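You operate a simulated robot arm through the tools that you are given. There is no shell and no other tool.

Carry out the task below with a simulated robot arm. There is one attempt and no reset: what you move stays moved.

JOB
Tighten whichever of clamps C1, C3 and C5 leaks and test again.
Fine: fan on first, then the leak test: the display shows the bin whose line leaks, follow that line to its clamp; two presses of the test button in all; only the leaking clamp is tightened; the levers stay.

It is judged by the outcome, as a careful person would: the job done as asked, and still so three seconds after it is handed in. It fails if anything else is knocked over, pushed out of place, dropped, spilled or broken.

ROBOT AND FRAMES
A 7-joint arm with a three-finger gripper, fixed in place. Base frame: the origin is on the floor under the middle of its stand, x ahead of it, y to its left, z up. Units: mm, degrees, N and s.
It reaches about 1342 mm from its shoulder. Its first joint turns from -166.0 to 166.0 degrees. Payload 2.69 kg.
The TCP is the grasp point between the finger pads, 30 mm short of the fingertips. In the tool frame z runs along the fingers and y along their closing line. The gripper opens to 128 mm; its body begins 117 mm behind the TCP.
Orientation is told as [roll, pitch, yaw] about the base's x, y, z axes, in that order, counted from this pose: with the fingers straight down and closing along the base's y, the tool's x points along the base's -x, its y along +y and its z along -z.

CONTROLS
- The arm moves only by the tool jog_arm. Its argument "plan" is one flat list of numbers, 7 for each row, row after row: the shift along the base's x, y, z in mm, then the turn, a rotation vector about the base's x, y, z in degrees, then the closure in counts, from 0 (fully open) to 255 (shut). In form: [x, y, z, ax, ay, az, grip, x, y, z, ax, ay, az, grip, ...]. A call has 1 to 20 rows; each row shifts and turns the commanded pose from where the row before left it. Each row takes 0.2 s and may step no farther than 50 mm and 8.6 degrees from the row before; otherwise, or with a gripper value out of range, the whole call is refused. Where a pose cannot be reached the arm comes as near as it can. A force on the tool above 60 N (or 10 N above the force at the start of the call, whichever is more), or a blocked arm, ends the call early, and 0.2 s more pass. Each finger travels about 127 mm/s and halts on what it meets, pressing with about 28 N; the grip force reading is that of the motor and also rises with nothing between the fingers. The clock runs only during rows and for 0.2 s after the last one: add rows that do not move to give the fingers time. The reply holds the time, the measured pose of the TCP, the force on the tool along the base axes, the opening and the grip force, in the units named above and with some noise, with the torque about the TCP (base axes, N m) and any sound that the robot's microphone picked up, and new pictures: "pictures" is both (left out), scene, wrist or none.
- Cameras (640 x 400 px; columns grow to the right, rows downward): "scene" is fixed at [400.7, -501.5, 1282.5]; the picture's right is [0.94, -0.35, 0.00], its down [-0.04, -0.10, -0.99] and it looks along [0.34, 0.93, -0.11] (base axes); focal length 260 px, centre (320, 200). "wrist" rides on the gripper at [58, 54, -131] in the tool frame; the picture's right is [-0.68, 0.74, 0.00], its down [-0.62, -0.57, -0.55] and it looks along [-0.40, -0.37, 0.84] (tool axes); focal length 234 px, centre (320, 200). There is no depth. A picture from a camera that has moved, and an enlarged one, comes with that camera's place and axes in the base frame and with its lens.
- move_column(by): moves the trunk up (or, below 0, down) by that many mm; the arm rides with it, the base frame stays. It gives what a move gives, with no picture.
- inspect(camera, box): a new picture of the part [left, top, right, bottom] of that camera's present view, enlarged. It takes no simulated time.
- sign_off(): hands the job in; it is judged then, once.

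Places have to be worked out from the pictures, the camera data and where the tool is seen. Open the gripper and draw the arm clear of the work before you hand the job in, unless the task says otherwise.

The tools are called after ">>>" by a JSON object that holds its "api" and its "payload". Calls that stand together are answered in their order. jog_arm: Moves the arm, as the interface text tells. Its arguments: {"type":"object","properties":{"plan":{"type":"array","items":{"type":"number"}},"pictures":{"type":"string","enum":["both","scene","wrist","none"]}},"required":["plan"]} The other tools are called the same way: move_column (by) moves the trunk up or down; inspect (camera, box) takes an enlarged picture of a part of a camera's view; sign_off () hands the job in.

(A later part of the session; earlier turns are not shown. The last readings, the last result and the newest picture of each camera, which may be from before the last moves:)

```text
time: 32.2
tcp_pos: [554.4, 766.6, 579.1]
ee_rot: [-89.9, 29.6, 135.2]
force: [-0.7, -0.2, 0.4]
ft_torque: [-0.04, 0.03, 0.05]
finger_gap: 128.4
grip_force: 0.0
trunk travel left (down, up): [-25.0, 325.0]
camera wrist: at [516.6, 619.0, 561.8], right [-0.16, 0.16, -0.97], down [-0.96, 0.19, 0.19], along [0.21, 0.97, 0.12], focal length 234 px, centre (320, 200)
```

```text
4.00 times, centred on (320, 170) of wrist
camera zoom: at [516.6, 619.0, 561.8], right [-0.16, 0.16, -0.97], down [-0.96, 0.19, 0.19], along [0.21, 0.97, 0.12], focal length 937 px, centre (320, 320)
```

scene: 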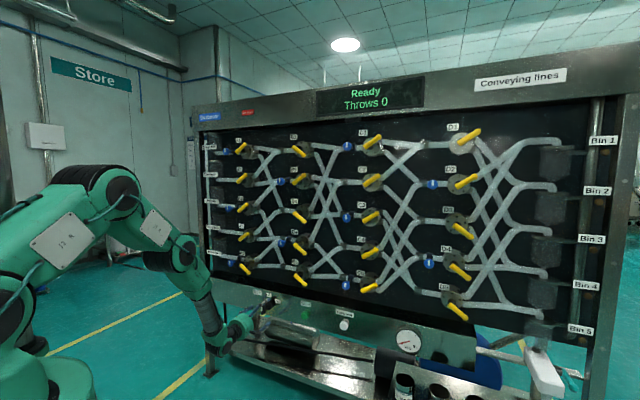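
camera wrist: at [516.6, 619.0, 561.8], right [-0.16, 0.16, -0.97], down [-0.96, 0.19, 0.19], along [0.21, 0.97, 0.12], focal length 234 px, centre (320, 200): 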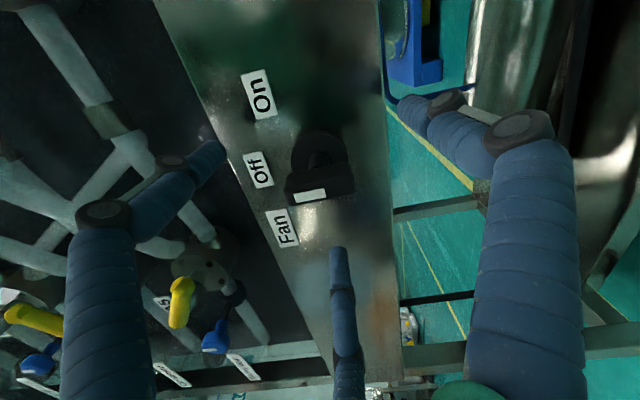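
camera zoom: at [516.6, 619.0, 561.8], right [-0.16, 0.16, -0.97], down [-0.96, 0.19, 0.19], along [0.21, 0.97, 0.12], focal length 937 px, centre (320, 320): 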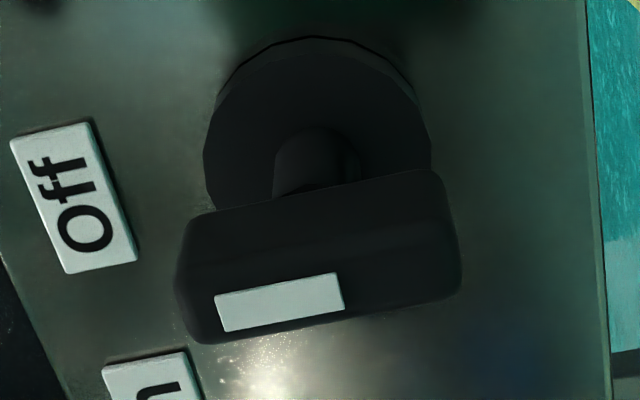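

The axis is confirmed at p≈-148.5, z≈578.7, which is 1.5 mm from the TCP. I'll make that fine correction and close the fingers on the handle.

>>> {"api": "jog_arm", "payload": {"plan": [1.0, -1.0, -0.3, 0, 0, 0, 0, 0, 0, 0, 0, 0, 0, 130, 0, 0, 0, 0, 0, 0, 170, 0, 0, 0, 0, 0, 0, 255, 0, 0, 0, 0, 0, 0, 255, 0, 0, 0, 0, 0, 0, 255], "pictures": "both"}}

```text
time: 33.6
tcp_pos: [558.2, 764.3, 578.9]
ee_rot: [-89.9, 29.6, 134.7]
force: [29.9, -23.6, 3.8]
ft_torque: [0.15, -0.09, -0.41]
finger_gap: 27.3
grip_force: 44.6
trunk travel left (down, up): [-25.0, 325.0]
camera wrist: at [519.0, 616.5, 561.7], right [-0.16, 0.16, -0.97], down [-0.96, 0.19, 0.19], along [0.22, 0.97, 0.12], focal length 234 px, centre (320, 200)
```

scene: 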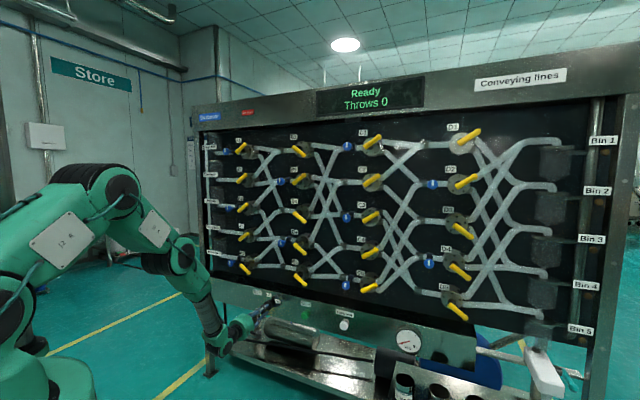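
wrist: 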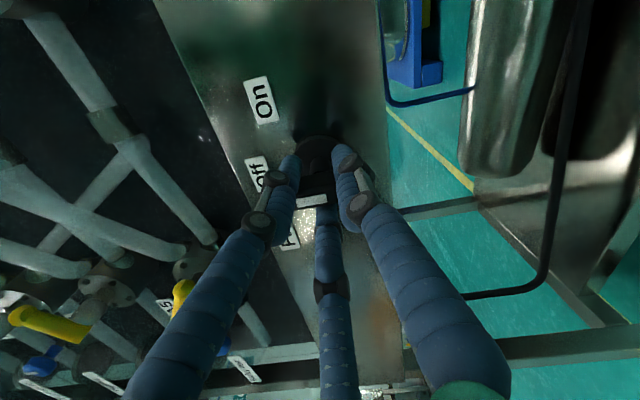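

The fingers touch the handle (gap 27 mm) but press sideways with about 38 N, because two fingers contact before the third. I'll relax the grip slightly so it cages the handle, then begin turning clockwise.

>>> {"api": "jog_arm", "payload": {"plan": [0, 0, 0, 0, 0, 0, 190, -1.0, 1.0, 0, 0, 0, 0, 190, 0, 0, 0, 0, 0, 0, 190], "pictures": "wrist"}}

```text
time: 34.4
tcp_pos: [555.9, 764.5, 577.3]
ee_rot: [-89.8, 29.7, 134.9]
force: [32.6, -34.5, -2.7]
ft_torque: [0.1, -0.01, -1.19]
finger_gap: 35.0
grip_force: 8.8
trunk travel left (down, up): [-25.0, 325.0]
camera wrist: at [517.0, 616.8, 560.5], right [-0.16, 0.16, -0.97], down [-0.96, 0.19, 0.19], along [0.22, 0.97, 0.12], focal length 234 px, centre (320, 200)
```

wrist: 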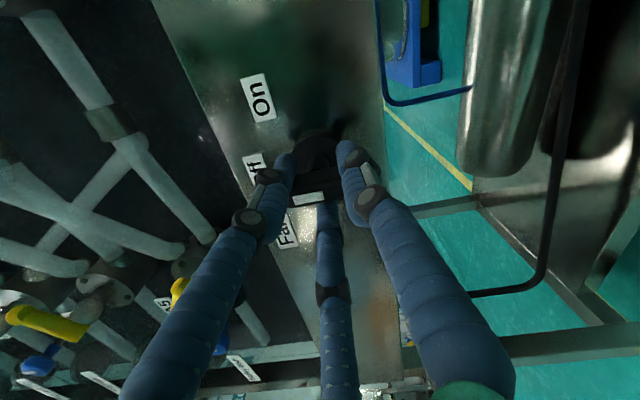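

There's still about 47 N sideways because the two right-hand fingers bear on the handle corners. I'll open slightly more and recentre the hand 2.5 mm to the right so the handle sits loosely in the cage.

>>> {"api": "jog_arm", "payload": {"plan": [0.9, -0.9, 0.4, 0, 0, 0, 178, 0.9, -0.9, 0.4, 0, 0, 0, 178, 0, 0, 0, 0, 0, 0, 178], "pictures": "wrist"}}

```text
time: 35.2
tcp_pos: [556.7, 765.7, 583.6]
ee_rot: [-90.3, 29.7, 135.0]
force: [12.2, -9.9, -2.3]
ft_torque: [-0.29, 0.06, 0.59]
finger_gap: 36.8
grip_force: 14.7
trunk travel left (down, up): [-25.0, 325.0]
camera wrist: at [518.9, 618.6, 565.1], right [-0.16, 0.16, -0.97], down [-0.96, 0.19, 0.18], along [0.21, 0.97, 0.12], focal length 234 px, centre (320, 200)
```

wrist: 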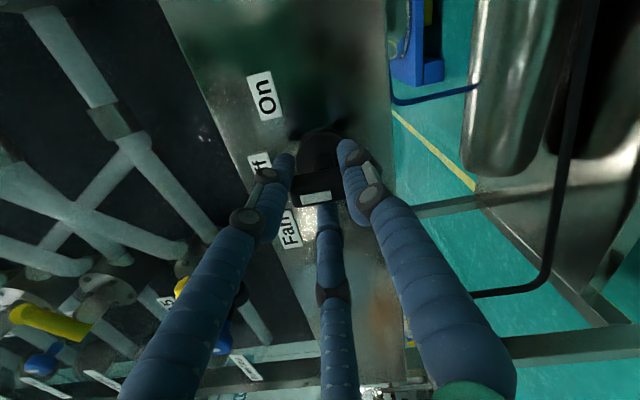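

The z reading shifted a bit, so I'll zoom in on how the fingers sit around the handle.

>>> {"api": "inspect", "payload": {"camera": "wrist", "box": [240, 110, 400, 230]}}

>>> {"api": "inspect", "payload": {"camera": "scene", "box": [210, 275, 306, 335]}}

```text
3.33 times, centred on (320, 170) of wrist
camera zoom: at [518.9, 618.6, 565.1], right [-0.16, 0.16, -0.97], down [-0.96, 0.19, 0.18], along [0.21, 0.97, 0.12], focal length 781 px, centre (320, 300)
```

zoom: 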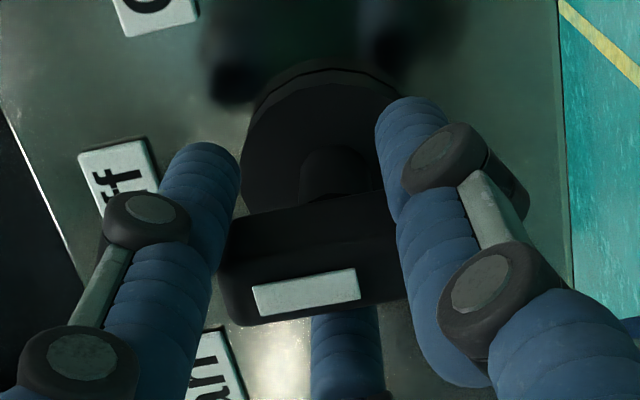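

```text
6.67 times, centred on (258, 305) of scene
camera zoom: at [400.7, -501.5, 1282.5], right [0.94, -0.35, 0.0], down [-0.04, -0.1, -0.99], along [0.34, 0.93, -0.11], focal length 1732 px, centre (733, -500)
```

zoom: 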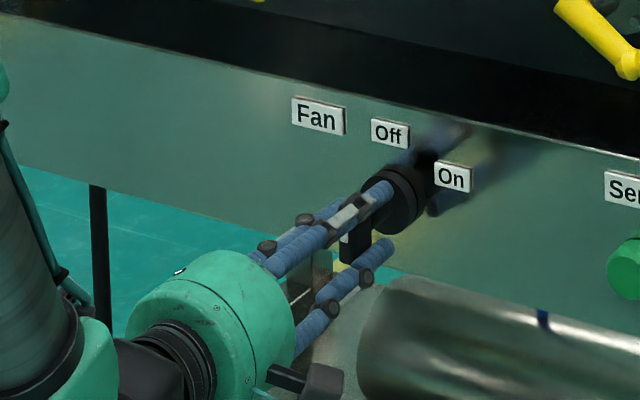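

The fingers are round, about 20 mm in diameter; two bear on the right side near the handle's ends and the third sits on the left with slack. I'll offset the hand about 4 mm to the right, close a bit more so the cage fits, then start rotating clockwise about the switch axis.

>>> {"api": "jog_arm", "payload": {"plan": [1.3, -1.3, -0.4, 0, 0, 0, 178, 1.3, -1.3, -0.4, 0, 0, 0, 190, 0, 0, 0, 0, 0, 0, 203, 0, 0, 0, 0, 0, 0, 203], "pictures": "wrist"}}

```text
time: 36.2
tcp_pos: [560.3, 762.7, 579.9]
ee_rot: [-90.0, 29.7, 135.2]
force: [-5.2, 5.1, 0.7]
ft_torque: [0.08, -0.06, 0.21]
finger_gap: 31.2
grip_force: 3.9
trunk travel left (down, up): [-25.0, 325.0]
camera wrist: at [521.0, 614.8, 562.0], right [-0.16, 0.16, -0.97], down [-0.96, 0.19, 0.19], along [0.21, 0.97, 0.12], focal length 234 px, centre (320, 200)
```

wrist: 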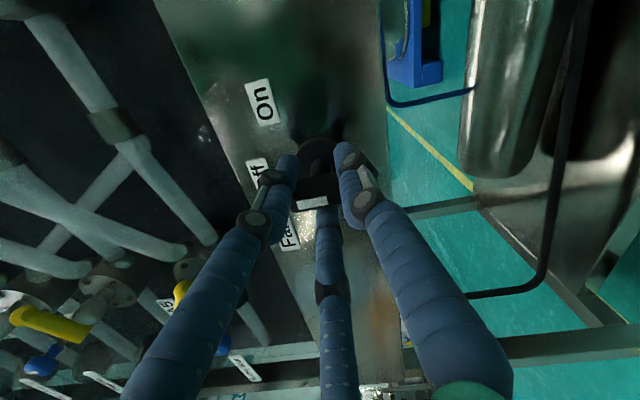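

The cage now fits with almost no side force. I'll rotate clockwise 31° about the switch axis and check.

>>> {"api": "jog_arm", "payload": {"plan": [0, 0, -0.6, 5.48, 5.48, 0, 203, -0.1, 0.1, -0.6, 5.48, 5.48, 0, 203, -0.15, 0.15, -0.6, 5.48, 5.48, 0, 203, -0.2, 0.2, -0.5, 5.48, 5.48, 0, 203, 0, 0, 0, 0, 0, 0, 203], "pictures": "wrist"}}

```text
time: 37.4
tcp_pos: [559.9, 763.2, 577.1]
ee_rot: [-90.0, -1.4, 135.1]
force: [-5.9, 1.9, 4.6]
ft_torque: [0.14, -0.09, 0.16]
finger_gap: 31.9
grip_force: 4.9
trunk travel left (down, up): [-25.0, 325.0]
camera wrist: at [506.8, 628.9, 522.7], right [-0.49, 0.49, -0.72], down [-0.81, 0.04, 0.58], along [0.31, 0.87, 0.38], focal length 234 px, centre (320, 200)
```

wrist: 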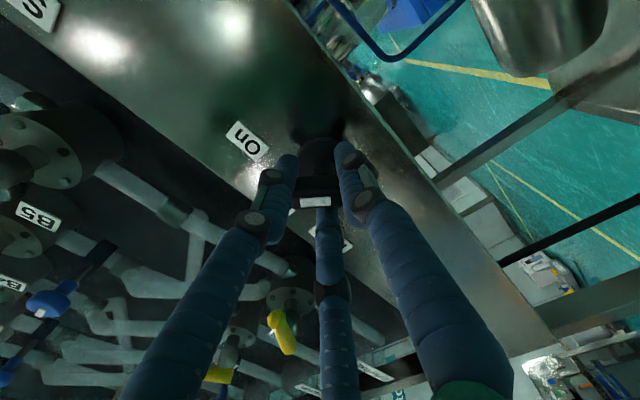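

The handle follows the gripper, with small forces. I'll continue another 31° toward On.

>>> {"api": "jog_arm", "payload": {"plan": [-0.25, 0.25, -0.5, 5.48, 5.48, 0, 203, -0.3, 0.3, -0.45, 5.48, 5.48, 0, 203, -0.33, 0.33, -0.4, 5.48, 5.48, 0, 203, -0.36, 0.36, -0.3, 5.48, 5.48, 0, 203, 0, 0, 0, 0, 0, 0, 203], "pictures": "both"}}

```text
time: 38.6
tcp_pos: [558.7, 762.8, 576.8]
ee_rot: [-90.1, -32.4, 135.0]
force: [-0.7, 1.8, 3.7]
ft_torque: [-0.2, -0.48, -0.01]
finger_gap: 27.7
grip_force: 44.8
trunk travel left (down, up): [-25.0, 325.0]
camera wrist: at [479.5, 656.6, 499.5], right [-0.68, 0.68, -0.26], down [-0.54, -0.23, 0.81], along [0.49, 0.69, 0.53], focal length 234 px, centre (320, 200)
```

scene: 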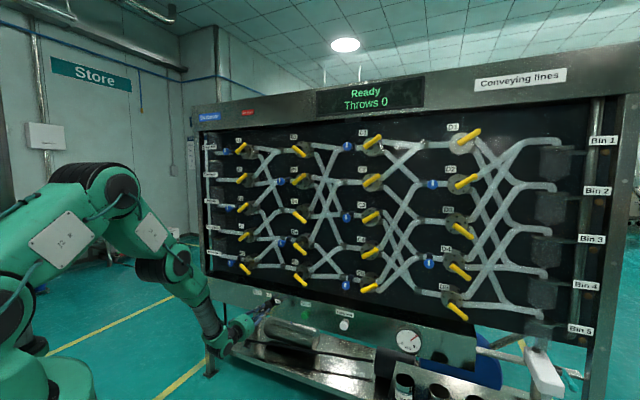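
wrist: 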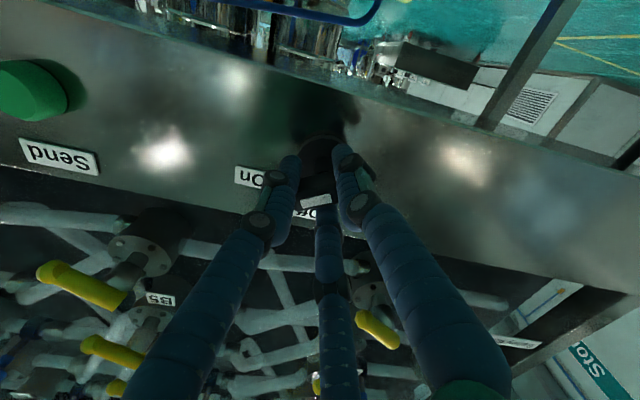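

The resisting torque rose to about 0.5 N·m, so it may be at the stop or detent. I'll check the handle direction, the gauge and the display.

>>> {"api": "inspect", "payload": {"camera": "wrist", "box": [230, 120, 390, 240]}}

>>> {"api": "inspect", "payload": {"camera": "scene", "box": [380, 315, 440, 365]}}

>>> {"api": "inspect", "payload": {"camera": "scene", "box": [230, 275, 310, 325]}}

>>> {"api": "inspect", "payload": {"camera": "scene", "box": [310, 70, 430, 120]}}

```text
3.33 times, centred on (310, 180) of wrist
camera zoom: at [479.5, 656.6, 499.5], right [-0.68, 0.68, -0.26], down [-0.54, -0.23, 0.81], along [0.49, 0.69, 0.53], focal length 781 px, centre (353, 267)
```

zoom: 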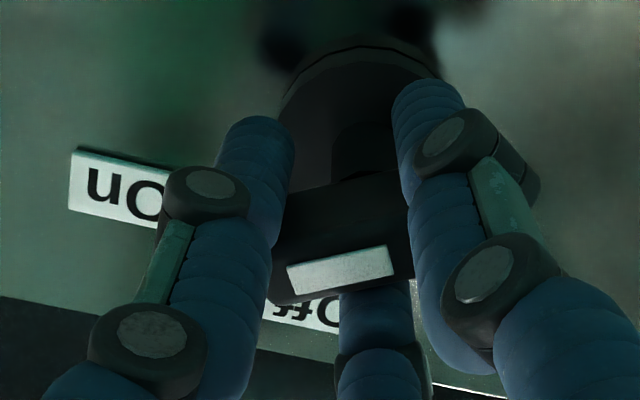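

```text
8.00 times, centred on (410, 340) of scene
camera zoom: at [400.7, -501.5, 1282.5], right [0.94, -0.35, 0.0], down [-0.04, -0.1, -0.99], along [0.34, 0.93, -0.11], focal length 2079 px, centre (-400, -920)
```

zoom: 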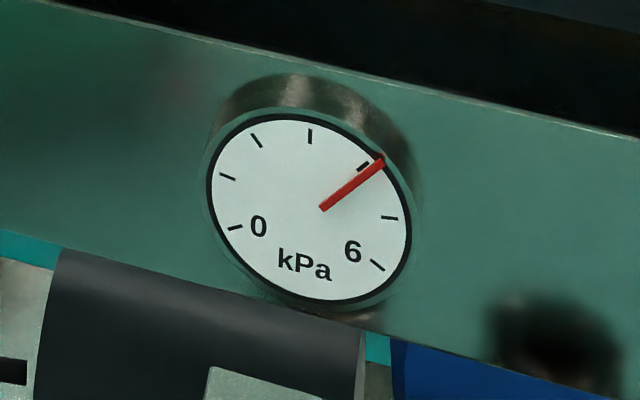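

```text
8.00 times, centred on (270, 300) of scene
camera zoom: at [400.7, -501.5, 1282.5], right [0.94, -0.35, 0.0], down [-0.04, -0.1, -0.99], along [0.34, 0.93, -0.11], focal length 2079 px, centre (720, -600)
```

zoom: 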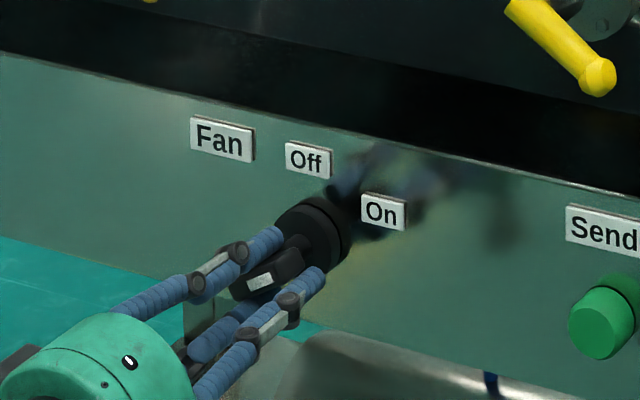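

```text
5.33 times, centred on (370, 95) of scene
camera zoom: at [400.7, -501.5, 1282.5], right [0.94, -0.35, 0.0], down [-0.04, -0.1, -0.99], along [0.34, 0.93, -0.11], focal length 1386 px, centre (53, 760)
```

zoom: 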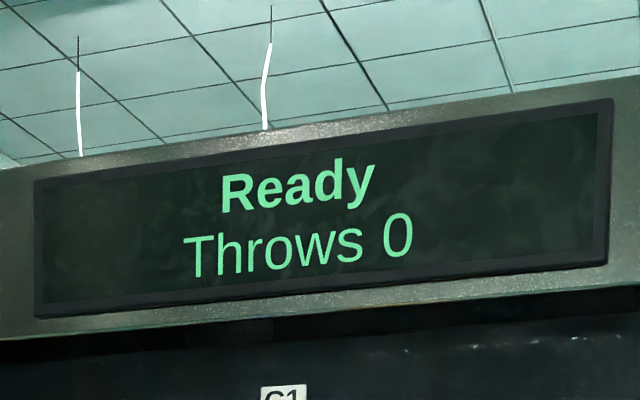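

The gauge went from 0 to about 4.2 kPa and the handle points to On, so the fan is running. I'll open the fingers and back straight out.

>>> {"api": "jog_arm", "payload": {"plan": [0, 0, 0, 0, 0, 0, 150, 0, 0, 0, 0, 0, 0, 80, 0, 0, 0, 0, 0, 0, 40, 0, 0, 0, 0, 0, 0, 40, -15, -15, 0, 0, 0, 0, 40, -30, -30, 0, 0, 0, 0, 40, -30, -30, 0, 0, 0, 0, 40, -30, -30, 0, 0, 0, 0, 40, 0, 0, 0, 0, 0, 0, 40], "pictures": "both"}}

>>> {"api": "inspect", "payload": {"camera": "scene", "box": [230, 275, 310, 325]}}

>>> {"api": "inspect", "payload": {"camera": "scene", "box": [380, 315, 440, 365]}}

```text
time: 40.6
tcp_pos: [452.8, 658.6, 574.5]
ee_rot: [-89.9, -32.3, 134.9]
force: [0.2, -0.5, -0.8]
ft_torque: [-0.02, 0.0, 0.01]
finger_gap: 108.1
grip_force: 0.0
trunk travel left (down, up): [-25.0, 325.0]
camera wrist: at [374.3, 550.7, 497.4], right [-0.68, 0.68, -0.26], down [-0.54, -0.23, 0.81], along [0.49, 0.69, 0.53], focal length 234 px, centre (320, 200)
```

scene: 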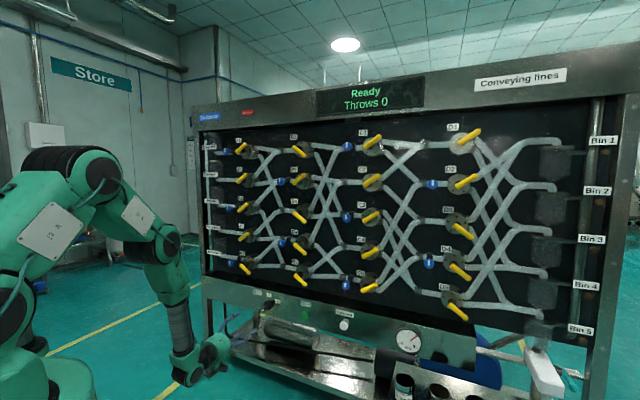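
wrist: 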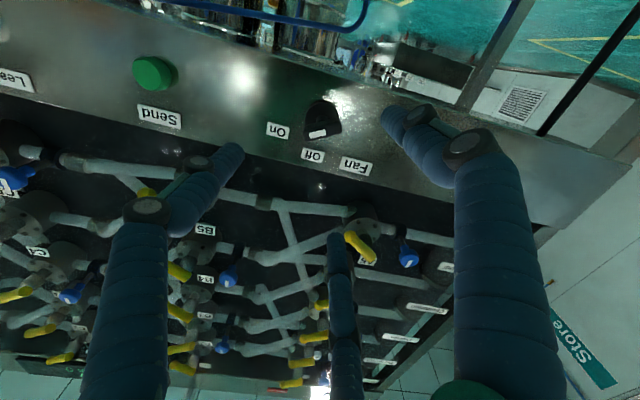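

```text
8.00 times, centred on (270, 300) of scene
camera zoom: at [400.7, -501.5, 1282.5], right [0.94, -0.35, 0.0], down [-0.04, -0.1, -0.99], along [0.34, 0.93, -0.11], focal length 2079 px, centre (720, -600)
```

zoom: 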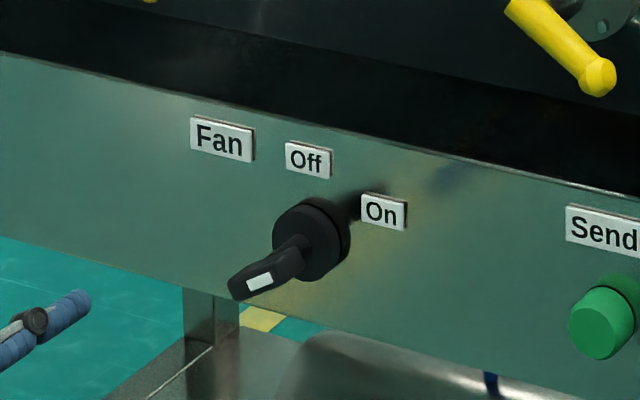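

```text
8.00 times, centred on (410, 340) of scene
camera zoom: at [400.7, -501.5, 1282.5], right [0.94, -0.35, 0.0], down [-0.04, -0.1, -0.99], along [0.34, 0.93, -0.11], focal length 2079 px, centre (-400, -920)
```

zoom: 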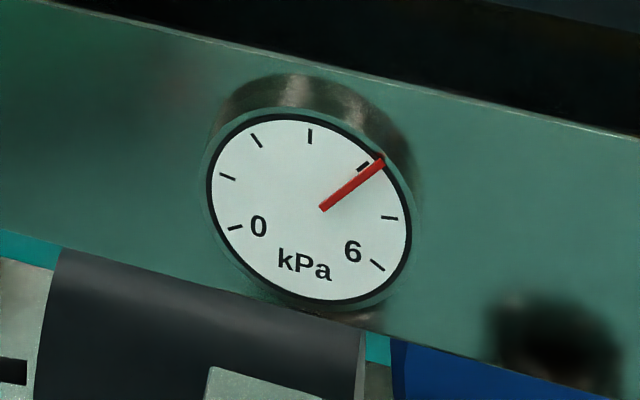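

The fan stays on. The Leak test button (p≈268, z≈579) needs the other wrist branch, so I'll go back up, point the tool down, carry it over to the right and pitch up there.

>>> {"api": "jog_arm", "payload": {"plan": [0, 0, 45, 0, 0, 0, 40, 0, 0, 45, 0, 0, 0, 40, 0, 0, 45, 0, 0, 0, 40, 0, 0, 45, 0, 0, 0, 40, 0, 0, 45, 0, 0, 0, 40, 0, 0, 45, 0, 0, 0, 40, 0, 0, 45, 0, 0, 0, 40, 0, 0, 45, 0, 0, 0, 40, 0, 0, 45, 0, 0, 0, 40, 0, 0, 45, 0, 0, 0, 40, 0, 0, 45, 0, 0, 0, 40, -7.5, -7.5, 5, -5.8, 5.8, 0, 40, -7.5, -7.5, 5, -5.8, 5.8, 0, 40, -7.5, -7.5, 5, -5.8, 5.8, 0, 40, -7.5, -7.5, 5, -5.8, 5.8, 0, 40, -7.5, -7.5, 5, -5.8, 5.8, 0, 40, -7.5, -7.5, 5, -5.8, 5.8, 0, 40, -7.5, -7.5, 5, -5.8, 5.8, 0, 40, -7.5, -7.5, 5, -5.8, 5.8, 0, 40, 0, 0, 0, 0, 0, 0, 40], "pictures": "scene"}}

```text
time: 44.8
tcp_pos: [392.5, 597.8, 1111.6]
ee_rot: [-20.8, -12.7, 105.2]
force: [0.3, 0.6, -1.0]
ft_torque: [-0.05, -0.01, 0.02]
finger_gap: 108.1
grip_force: 0.0
trunk travel left (down, up): [-25.0, 325.0]
```

scene: 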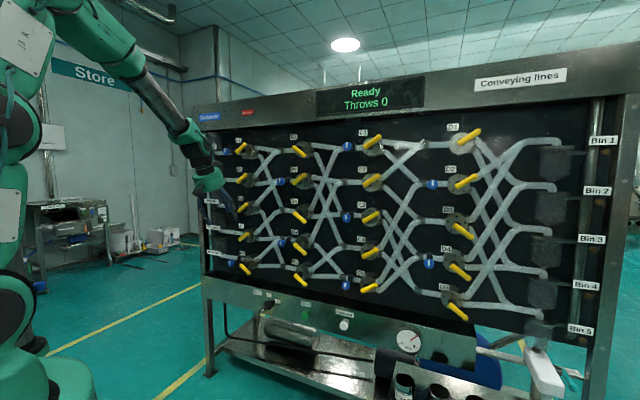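

Everything tracked. I'll finish pitching down to vertical, then carry the tool over to p≈267 while yawing it for a good roll in the other branch.

>>> {"api": "jog_arm", "payload": {"plan": [0, 0, 0, -5.75, 5.75, 0, 40, 0, 0, 0, -5.75, 5.75, 0, 40, 0, 0, 0, -5.75, 5.75, 0, 40, 18, -23.6, -1.7, 0, 0, -8.43, 40, 18, -23.6, -1.7, 0, 0, -8.43, 40, 18, -23.6, -1.7, 0, 0, -8.43, 40, 18, -23.6, -1.7, 0, 0, -8.43, 40, 18, -23.6, -1.7, 0, 0, -8.43, 40, 18, -23.6, -1.7, 0, 0, -8.43, 40, 18, -23.6, -1.7, 0, 0, -8.43, 40, 18, -23.6, -1.7, 0, 0, -8.43, 40, 18, -23.6, -1.7, 0, 0, -8.43, 40, 18, -23.6, -1.7, 0, 0, -8.43, 40, 18, -23.6, -1.7, 0, 0, -8.43, 40, 18, -23.6, -1.7, 0, 0, -8.43, 40, 18, -23.6, -1.7, 0, 0, -8.43, 40, 18, -23.6, -1.7, 0, 0, -8.43, 40, 0, 0, 0, 0, 0, 0, 40], "pictures": "none"}}

```text
time: 48.6
tcp_pos: [645.4, 267.8, 1088.1]
ee_rot: [0.1, 0.0, -15.4]
force: [-0.1, -0.6, -0.2]
ft_torque: [0.02, 0.06, -0.03]
finger_gap: 107.9
grip_force: 0.1
trunk travel left (down, up): [-25.0, 325.0]
```

Tool is vertical at p≈267. Pitching up in the azimuth-45° plane now, which passes the forearm on its left side.

>>> {"api": "jog_arm", "payload": {"plan": [0, 0, 0, 5.785, -5.785, 0, 40, 0, 0, 0, 5.785, -5.785, 0, 40, 0, 0, 0, 5.785, -5.785, 0, 40, 0, 0, 0, 5.785, -5.785, 0, 40, 0, 0, 0, 5.785, -5.785, 0, 40, 0, 0, 0, 5.785, -5.785, 0, 40, 0, 0, 0, 5.785, -5.785, 0, 40, 0, 0, 0, 5.785, -5.785, 0, 40, 0, 0, 0, 5.785, -5.785, 0, 40, 0, 0, 0, 5.785, -5.785, 0, 40, 0, 0, 0, 5.785, -5.785, 0, 40, 0, 0, 0, 0, 0, 0, 40], "pictures": "both"}}

```text
time: 51.2
tcp_pos: [644.8, 268.8, 1087.5]
ee_rot: [90.2, -29.7, -45.1]
force: [-0.2, 0.2, -0.3]
ft_torque: [0.03, -0.05, 0.0]
finger_gap: 107.9
grip_force: 0.0
trunk travel left (down, up): [-25.0, 325.0]
camera wrist: at [496.3, 229.8, 1104.0], right [0.16, -0.16, 0.97], down [0.19, -0.96, -0.19], along [0.97, 0.21, -0.12], focal length 234 px, centre (320, 200)
```

scene: 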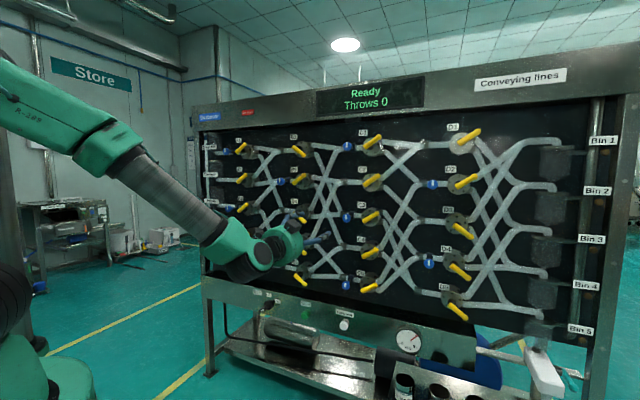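
wrist: 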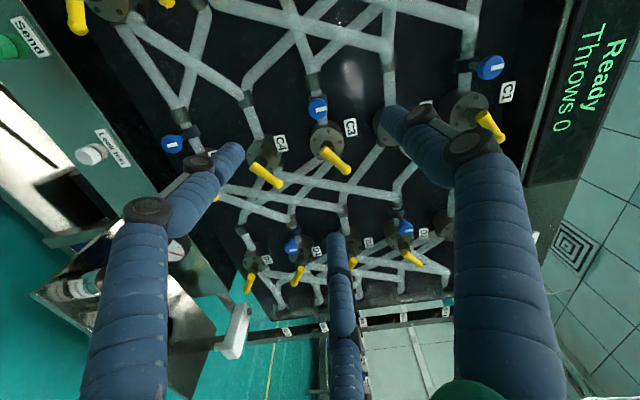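

Now square to the panel in the left-hand branch. I'll zoom in to locate the C1, C3 and C5 knobs and the Leak test button precisely from this known pose.

>>> {"api": "inspect", "payload": {"camera": "wrist", "box": [440, 40, 540, 110]}}

>>> {"api": "inspect", "payload": {"camera": "wrist", "box": [270, 80, 370, 150]}}

>>> {"api": "inspect", "payload": {"camera": "wrist", "box": [130, 110, 230, 180]}}

>>> {"api": "inspect", "payload": {"camera": "wrist", "box": [60, 120, 140, 180]}}

>>> {"api": "inspect", "payload": {"camera": "scene", "box": [325, 300, 373, 340]}}

>>> {"api": "inspect", "payload": {"camera": "scene", "box": [335, 200, 395, 238]}}

>>> {"api": "inspect", "payload": {"camera": "scene", "box": [335, 265, 395, 303]}}

```text
5.71 times, centred on (490, 75) of wrist
camera zoom: at [496.3, 229.8, 1104.0], right [0.16, -0.16, 0.97], down [0.19, -0.96, -0.19], along [0.97, 0.21, -0.12], focal length 1338 px, centre (-651, 914)
```

zoom: 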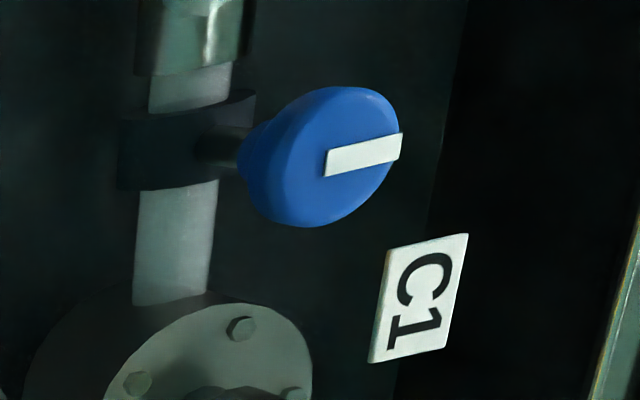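

```text
5.71 times, centred on (320, 115) of wrist
camera zoom: at [496.3, 229.8, 1104.0], right [0.16, -0.16, 0.97], down [0.19, -0.96, -0.19], along [0.97, 0.21, -0.12], focal length 1338 px, centre (320, 686)
```

zoom: 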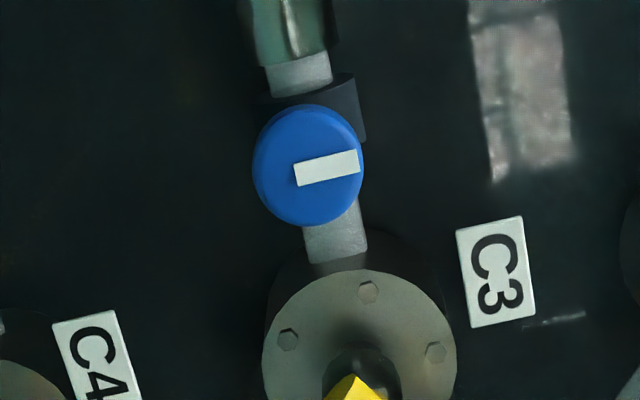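

```text
5.71 times, centred on (180, 145) of wrist
camera zoom: at [496.3, 229.8, 1104.0], right [0.16, -0.16, 0.97], down [0.19, -0.96, -0.19], along [0.97, 0.21, -0.12], focal length 1338 px, centre (1120, 514)
```

zoom: 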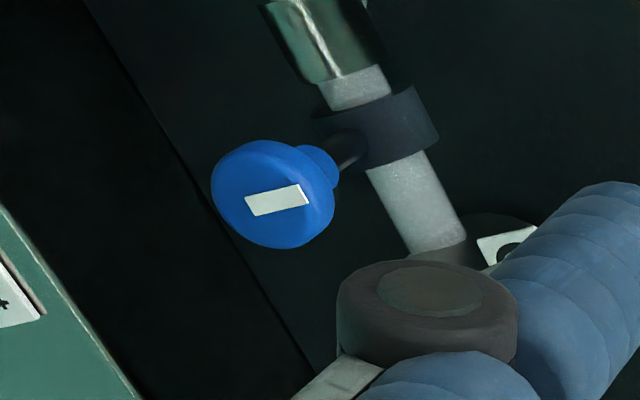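

```text
6.67 times, centred on (100, 150) of wrist
camera zoom: at [496.3, 229.8, 1104.0], right [0.16, -0.16, 0.97], down [0.19, -0.96, -0.19], along [0.97, 0.21, -0.12], focal length 1561 px, centre (1787, 533)
```

zoom: 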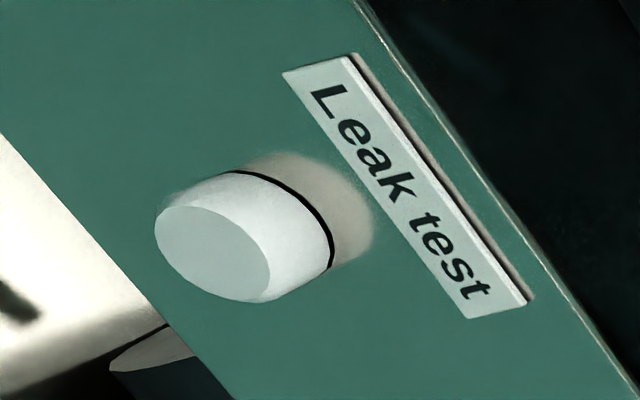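

```text
10.00 times, centred on (349, 320) of scene
camera zoom: at [400.7, -501.5, 1282.5], right [0.94, -0.35, 0.0], down [-0.04, -0.1, -0.99], along [0.34, 0.93, -0.11], focal length 2599 px, centre (30, -1000)
```

zoom: 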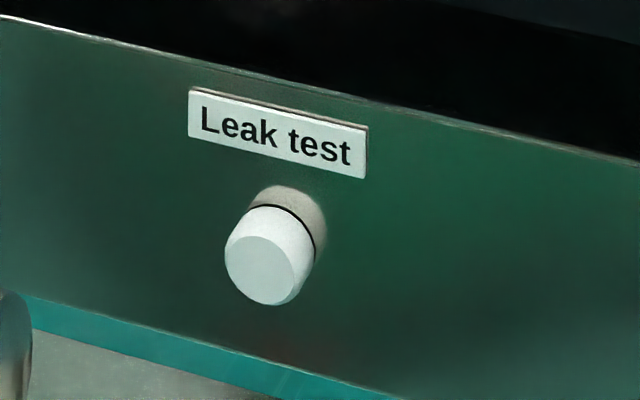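

```text
10.53 times, centred on (365, 219) of scene
camera zoom: at [400.7, -501.5, 1282.5], right [0.94, -0.35, 0.0], down [-0.04, -0.1, -0.99], along [0.34, 0.93, -0.11], focal length 2736 px, centre (-154, 0)
```

zoom: 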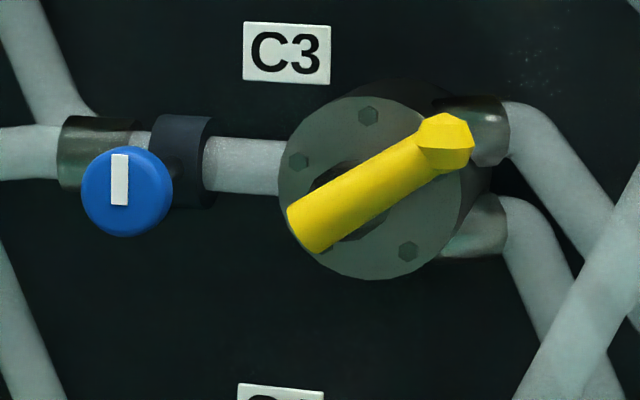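

```text
10.53 times, centred on (365, 284) of scene
camera zoom: at [400.7, -501.5, 1282.5], right [0.94, -0.35, 0.0], down [-0.04, -0.1, -0.99], along [0.34, 0.93, -0.11], focal length 2736 px, centre (-154, -684)
```

zoom: 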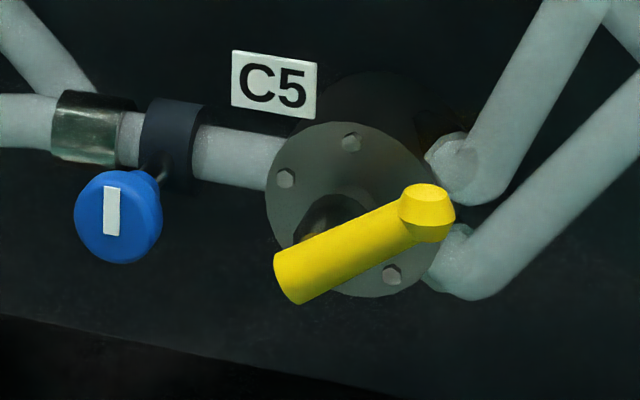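

Positions: knobs C1 (p 282, z 1383), C3 (p 281, z 1079) and C5 (p 281, z 776), all with fronts at w≈972. The Leak test button front is at w≈981, p≈267, z≈575. I'll go down to face the button at w≈860 and refine from there.

>>> {"api": "jog_arm", "payload": {"plan": [12.67, 12.55, -42.6, 0, 0, 0, 40, 12.67, 12.55, -42.6, 0, 0, 0, 40, 12.67, 12.55, -42.6, 0, 0, 0, 40, 12.67, 12.55, -42.6, 0, 0, 0, 40, 12.67, 12.55, -42.6, 0, 0, 0, 40, 12.67, 12.55, -42.6, 0, 0, 0, 40, 12.67, 12.55, -42.6, 0, 0, 0, 40, 12.67, 12.55, -42.6, 0, 0, 0, 40, 12.67, 12.55, -42.6, 0, 0, 0, 40, 12.67, 12.55, -42.6, 0, 0, 0, 40, 12.67, 12.55, -42.6, 0, 0, 0, 40, 12.67, 12.55, -42.6, 0, 0, 0, 40, 0, 0, 0, 0, 0, 0, 40], "pictures": "both"}}

```text
time: 54.0
tcp_pos: [797.8, 421.7, 574.3]
ee_rot: [90.2, -29.6, -45.1]
force: [-0.1, 0.9, 0.4]
ft_torque: [-0.01, -0.04, 0.01]
finger_gap: 107.9
grip_force: 0.0
trunk travel left (down, up): [-25.0, 325.0]
camera wrist: at [649.7, 383.9, 591.4], right [0.16, -0.16, 0.97], down [0.19, -0.96, -0.19], along [0.97, 0.21, -0.12], focal length 234 px, centre (320, 200)
```

scene: 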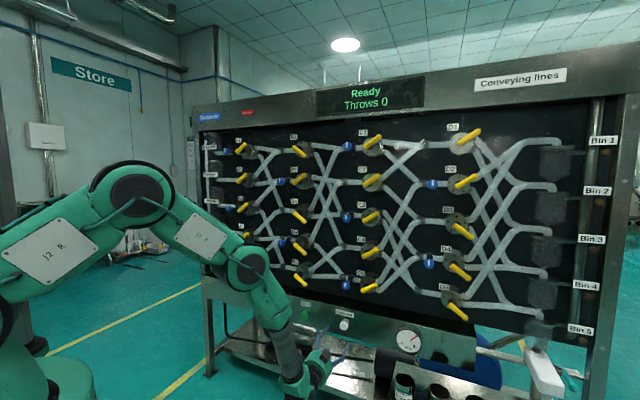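
wrist: 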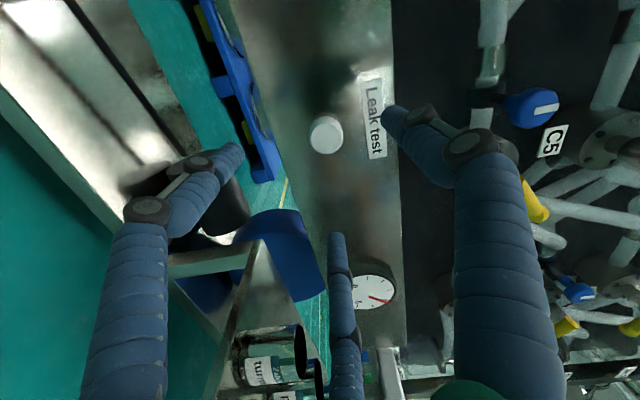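

>>> {"api": "inspect", "payload": {"camera": "wrist", "box": [290, 100, 370, 165]}}

```text
6.15 times, centred on (330, 132) of wrist
camera zoom: at [649.7, 383.9, 591.4], right [0.16, -0.16, 0.97], down [0.19, -0.96, -0.19], along [0.97, 0.21, -0.12], focal length 1441 px, centre (258, 615)
```

zoom: 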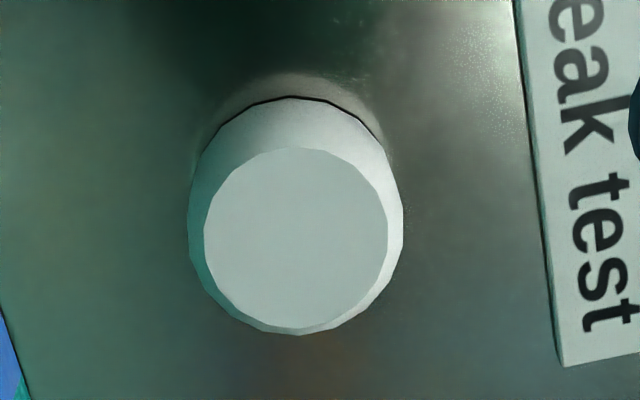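

The button front is at p≈269, z≈580, w≈975, with a face about 32 mm across. I'll centre on it and close the fingers here to see the fist before advancing.

>>> {"api": "jog_arm", "payload": {"plan": [2.3, -2.3, 5.7, 0, 0, 0, 255, 0, 0, 0, 0, 0, 0, 255, 0, 0, 0, 0, 0, 0, 255, 0, 0, 0, 0, 0, 0, 255, 0, 0, 0, 0, 0, 0, 255], "pictures": "both"}}

>>> {"api": "inspect", "payload": {"camera": "wrist", "box": [240, 80, 400, 230]}}

>>> {"api": "inspect", "payload": {"camera": "scene", "box": [300, 305, 380, 385]}}

```text
time: 55.2
tcp_pos: [798.7, 417.1, 580.4]
ee_rot: [90.1, -29.7, -45.2]
force: [-0.5, -0.4, -0.2]
ft_torque: [0.0, 0.01, -0.03]
finger_gap: 2.2
grip_force: 27.7
trunk travel left (down, up): [-25.0, 325.0]
camera wrist: at [651.4, 379.8, 597.2], right [0.16, -0.16, 0.97], down [0.19, -0.96, -0.19], along [0.97, 0.21, -0.12], focal length 234 px, centre (320, 200)
```

scene: 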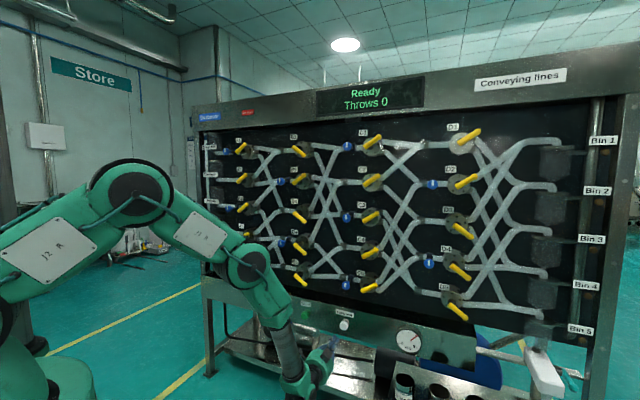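
wrist: 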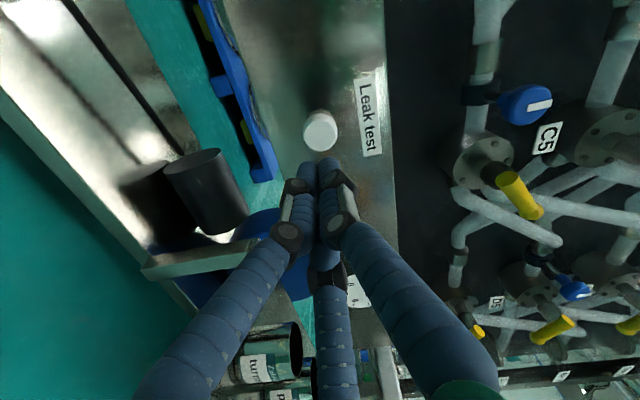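

```text
2.67 times, centred on (320, 155) of wrist
camera zoom: at [651.4, 379.8, 597.2], right [0.16, -0.16, 0.97], down [0.19, -0.96, -0.19], along [0.97, 0.21, -0.12], focal length 624 px, centre (320, 320)
```

zoom: 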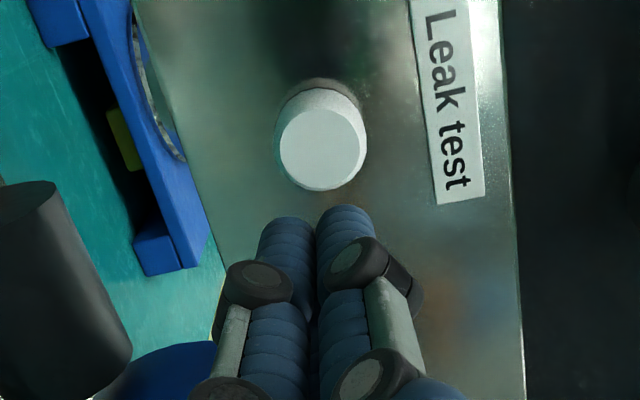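

```text
5.00 times, centred on (340, 345) of scene
camera zoom: at [400.7, -501.5, 1282.5], right [0.94, -0.35, 0.0], down [-0.04, -0.1, -0.99], along [0.34, 0.93, -0.11], focal length 1299 px, centre (220, -525)
```

zoom: 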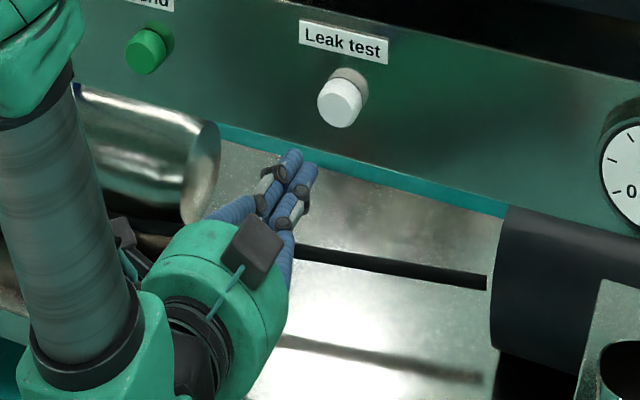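

The fist is centred on the button. I'll advance 65 mm, leaving the tips about 15–20 mm short, and check alignment before pressing.

>>> {"api": "jog_arm", "payload": {"plan": [15.3, 15.3, 0, 0, 0, 0, 255, 15.3, 15.3, 0, 0, 0, 0, 255, 15.3, 15.3, 0, 0, 0, 0, 255, 0, 0, 0, 0, 0, 0, 255], "pictures": "wrist"}}

>>> {"api": "inspect", "payload": {"camera": "scene", "box": [310, 300, 374, 360]}}

>>> {"api": "inspect", "payload": {"camera": "wrist", "box": [250, 90, 390, 210]}}

```text
time: 56.2
tcp_pos: [844.2, 462.9, 580.9]
ee_rot: [90.0, -29.7, -45.0]
force: [-1.0, 0.4, 1.5]
ft_torque: [-0.02, -0.05, 0.01]
finger_gap: 2.1
grip_force: 27.3
trunk travel left (down, up): [-25.0, 325.0]
camera wrist: at [697.3, 425.3, 598.0], right [0.16, -0.16, 0.97], down [0.19, -0.96, -0.19], along [0.97, 0.21, -0.12], focal length 234 px, centre (320, 200)
```

wrist: 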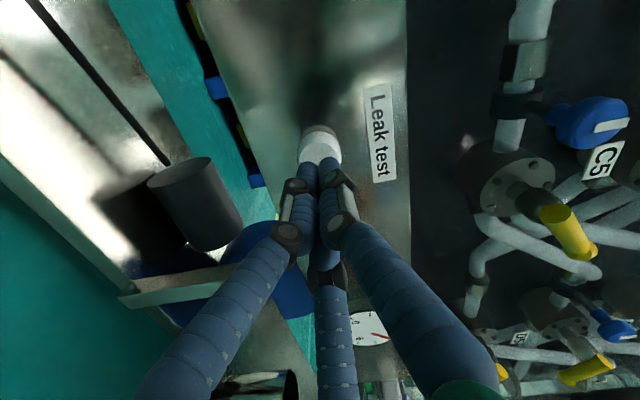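

```text
6.67 times, centred on (342, 330) of scene
camera zoom: at [400.7, -501.5, 1282.5], right [0.94, -0.35, 0.0], down [-0.04, -0.1, -0.99], along [0.34, 0.93, -0.11], focal length 1732 px, centre (173, -667)
```

zoom: 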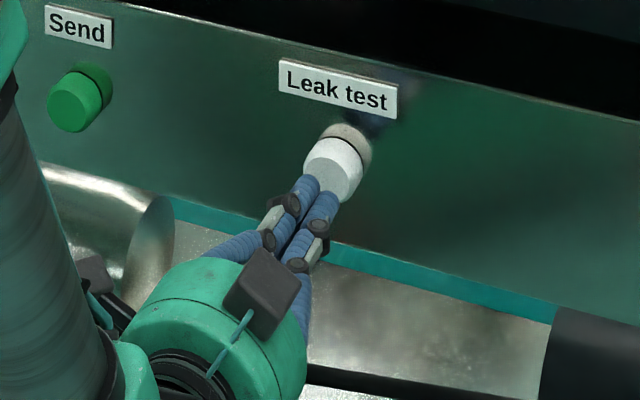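

```text
3.33 times, centred on (320, 150) of wrist
camera zoom: at [697.3, 425.3, 598.0], right [0.16, -0.16, 0.97], down [0.19, -0.96, -0.19], along [0.97, 0.21, -0.12], focal length 781 px, centre (320, 367)
```

zoom: 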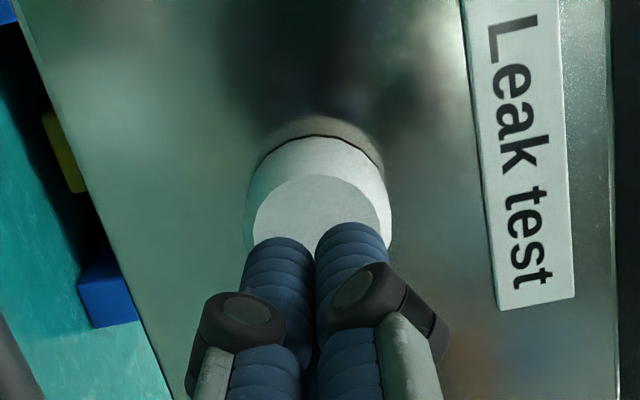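

Aligned; the tips are about 20 mm from the button face. I'll advance slowly in small steps to contact.

>>> {"api": "jog_arm", "payload": {"plan": [2.83, 2.83, 0, 0, 0, 0, 255, 2.83, 2.83, 0, 0, 0, 0, 255, 2.83, 2.83, 0, 0, 0, 0, 255, 2.83, 2.83, 0, 0, 0, 0, 255, 2.83, 2.83, 0, 0, 0, 0, 255], "pictures": "scene"}}

```text
time: 57.4
tcp_pos: [860.2, 477.5, 580.6]
ee_rot: [90.2, -29.7, -45.1]
force: [-0.2, 0.3, 0.8]
ft_torque: [0.01, 0.0, 0.02]
finger_gap: 2.5
grip_force: 28.4
trunk travel left (down, up): [-25.0, 325.0]
```

scene: 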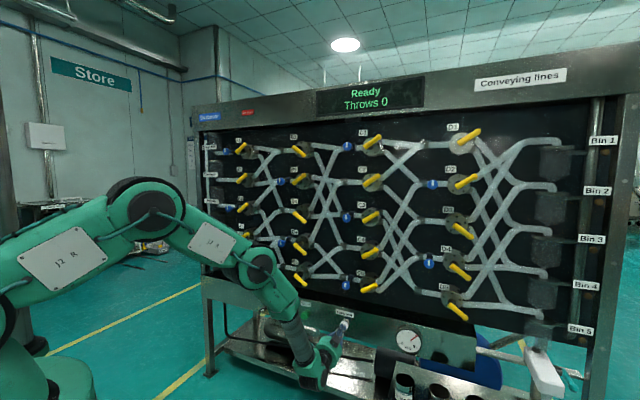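

No contact yet at TCP w≈946. I'll continue in small steps.

>>> {"api": "jog_arm", "payload": {"plan": [1.8, 1.8, 0, 0, 0, 0, 255, 1.8, 1.8, 0, 0, 0, 0, 255, 1.8, 1.8, 0, 0, 0, 0, 255], "pictures": "scene"}}

>>> {"api": "inspect", "payload": {"camera": "scene", "box": [310, 300, 374, 360]}}

```text
time: 58.2
tcp_pos: [864.7, 482.2, 579.5]
ee_rot: [90.1, -29.6, -44.9]
force: [-3.0, -2.1, 0.2]
ft_torque: [0.0, 0.02, 0.0]
finger_gap: 5.7
grip_force: 31.0
trunk travel left (down, up): [-25.0, 325.0]
heard: click
```

scene: 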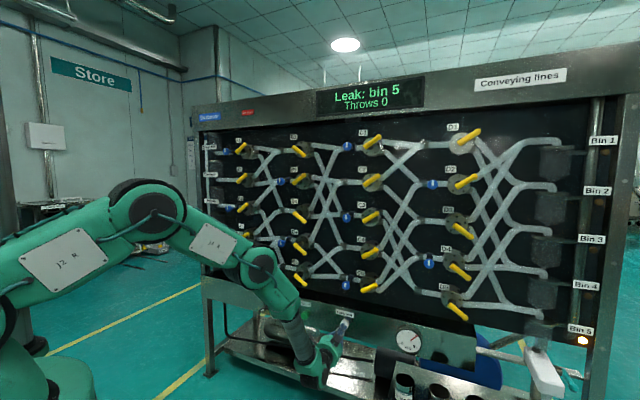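

```text
6.67 times, centred on (342, 330) of scene
camera zoom: at [400.7, -501.5, 1282.5], right [0.94, -0.35, 0.0], down [-0.04, -0.1, -0.99], along [0.34, 0.93, -0.11], focal length 1732 px, centre (173, -667)
```

zoom: 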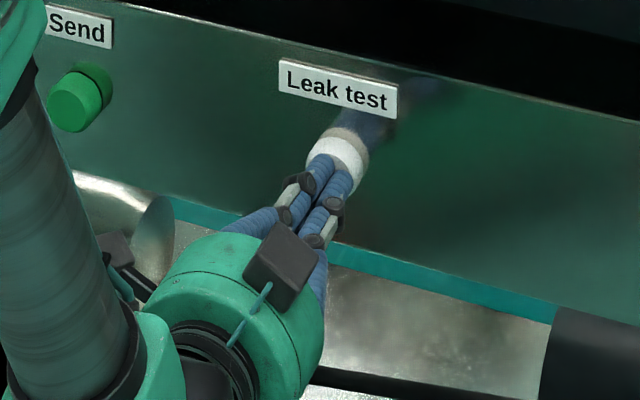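

Click: the display reads "Leak: bin 5" and the bin 5 lamp is lit. That was the first press. I'll back straight off the button.

>>> {"api": "jog_arm", "payload": {"plan": [-10, -10, 0, 0, 0, 0, 255, -25, -25, 0, 0, 0, 0, 255, -30, -30, 0, 0, 0, 0, 255, -30, -30, 0, 0, 0, 0, 255, 0, 0, 0, 0, 0, 0, 255], "pictures": "scene"}}

>>> {"api": "inspect", "payload": {"camera": "scene", "box": [430, 110, 600, 216]}}

>>> {"api": "inspect", "payload": {"camera": "scene", "box": [430, 180, 600, 286]}}

>>> {"api": "inspect", "payload": {"camera": "scene", "box": [430, 240, 600, 346]}}

>>> {"api": "inspect", "payload": {"camera": "scene", "box": [310, 70, 430, 145]}}

```text
time: 59.4
tcp_pos: [769.5, 386.1, 581.6]
ee_rot: [90.2, -29.7, -45.0]
force: [-0.4, -0.3, 0.6]
ft_torque: [0.02, 0.02, -0.02]
finger_gap: 1.9
grip_force: 31.0
trunk travel left (down, up): [-25.0, 325.0]
```

scene: 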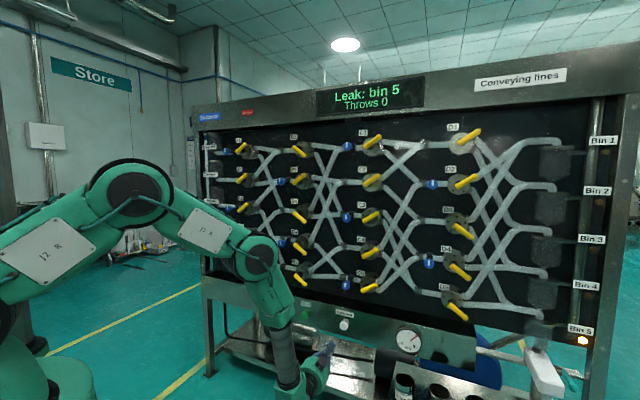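

```text
3.76 times, centred on (515, 163) of scene
camera zoom: at [400.7, -501.5, 1282.5], right [0.94, -0.35, 0.0], down [-0.04, -0.1, -0.99], along [0.34, 0.93, -0.11], focal length 978 px, centre (-414, 339)
```

zoom: 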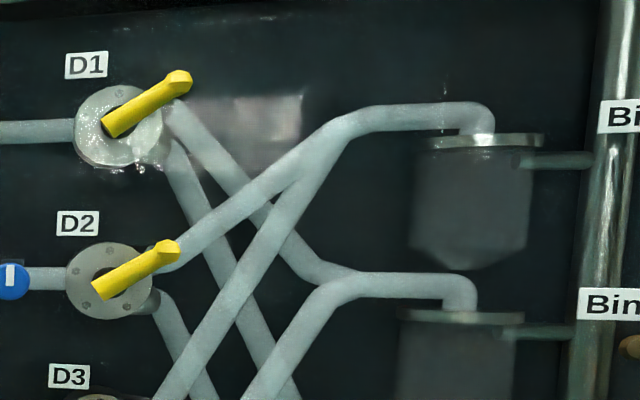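

```text
3.76 times, centred on (515, 233) of scene
camera zoom: at [400.7, -501.5, 1282.5], right [0.94, -0.35, 0.0], down [-0.04, -0.1, -0.99], along [0.34, 0.93, -0.11], focal length 978 px, centre (-414, 76)
```

zoom: 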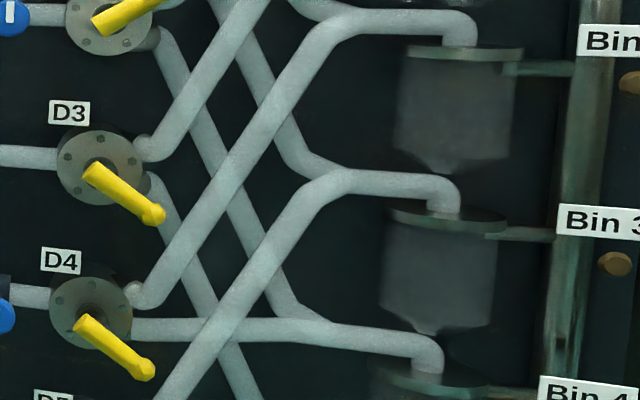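

```text
3.76 times, centred on (515, 293) of scene
camera zoom: at [400.7, -501.5, 1282.5], right [0.94, -0.35, 0.0], down [-0.04, -0.1, -0.99], along [0.34, 0.93, -0.11], focal length 978 px, centre (-414, -150)
```

zoom: 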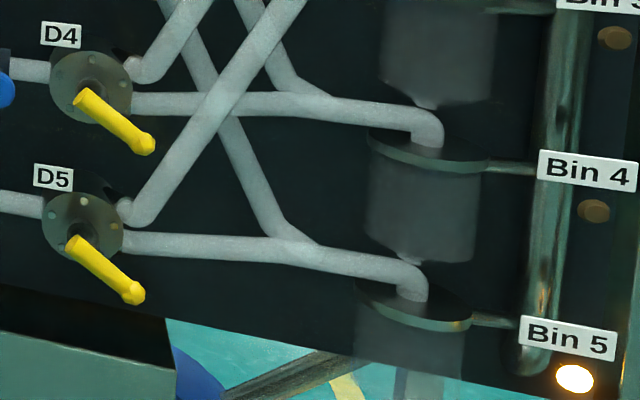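

```text
5.33 times, centred on (370, 108) of scene
camera zoom: at [400.7, -501.5, 1282.5], right [0.94, -0.35, 0.0], down [-0.04, -0.1, -0.99], along [0.34, 0.93, -0.11], focal length 1386 px, centre (53, 693)
```

zoom: 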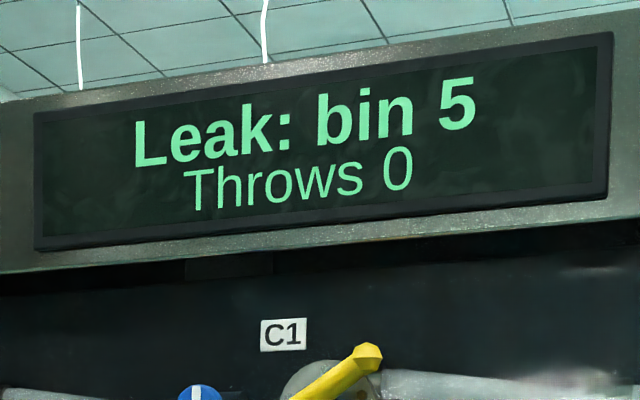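

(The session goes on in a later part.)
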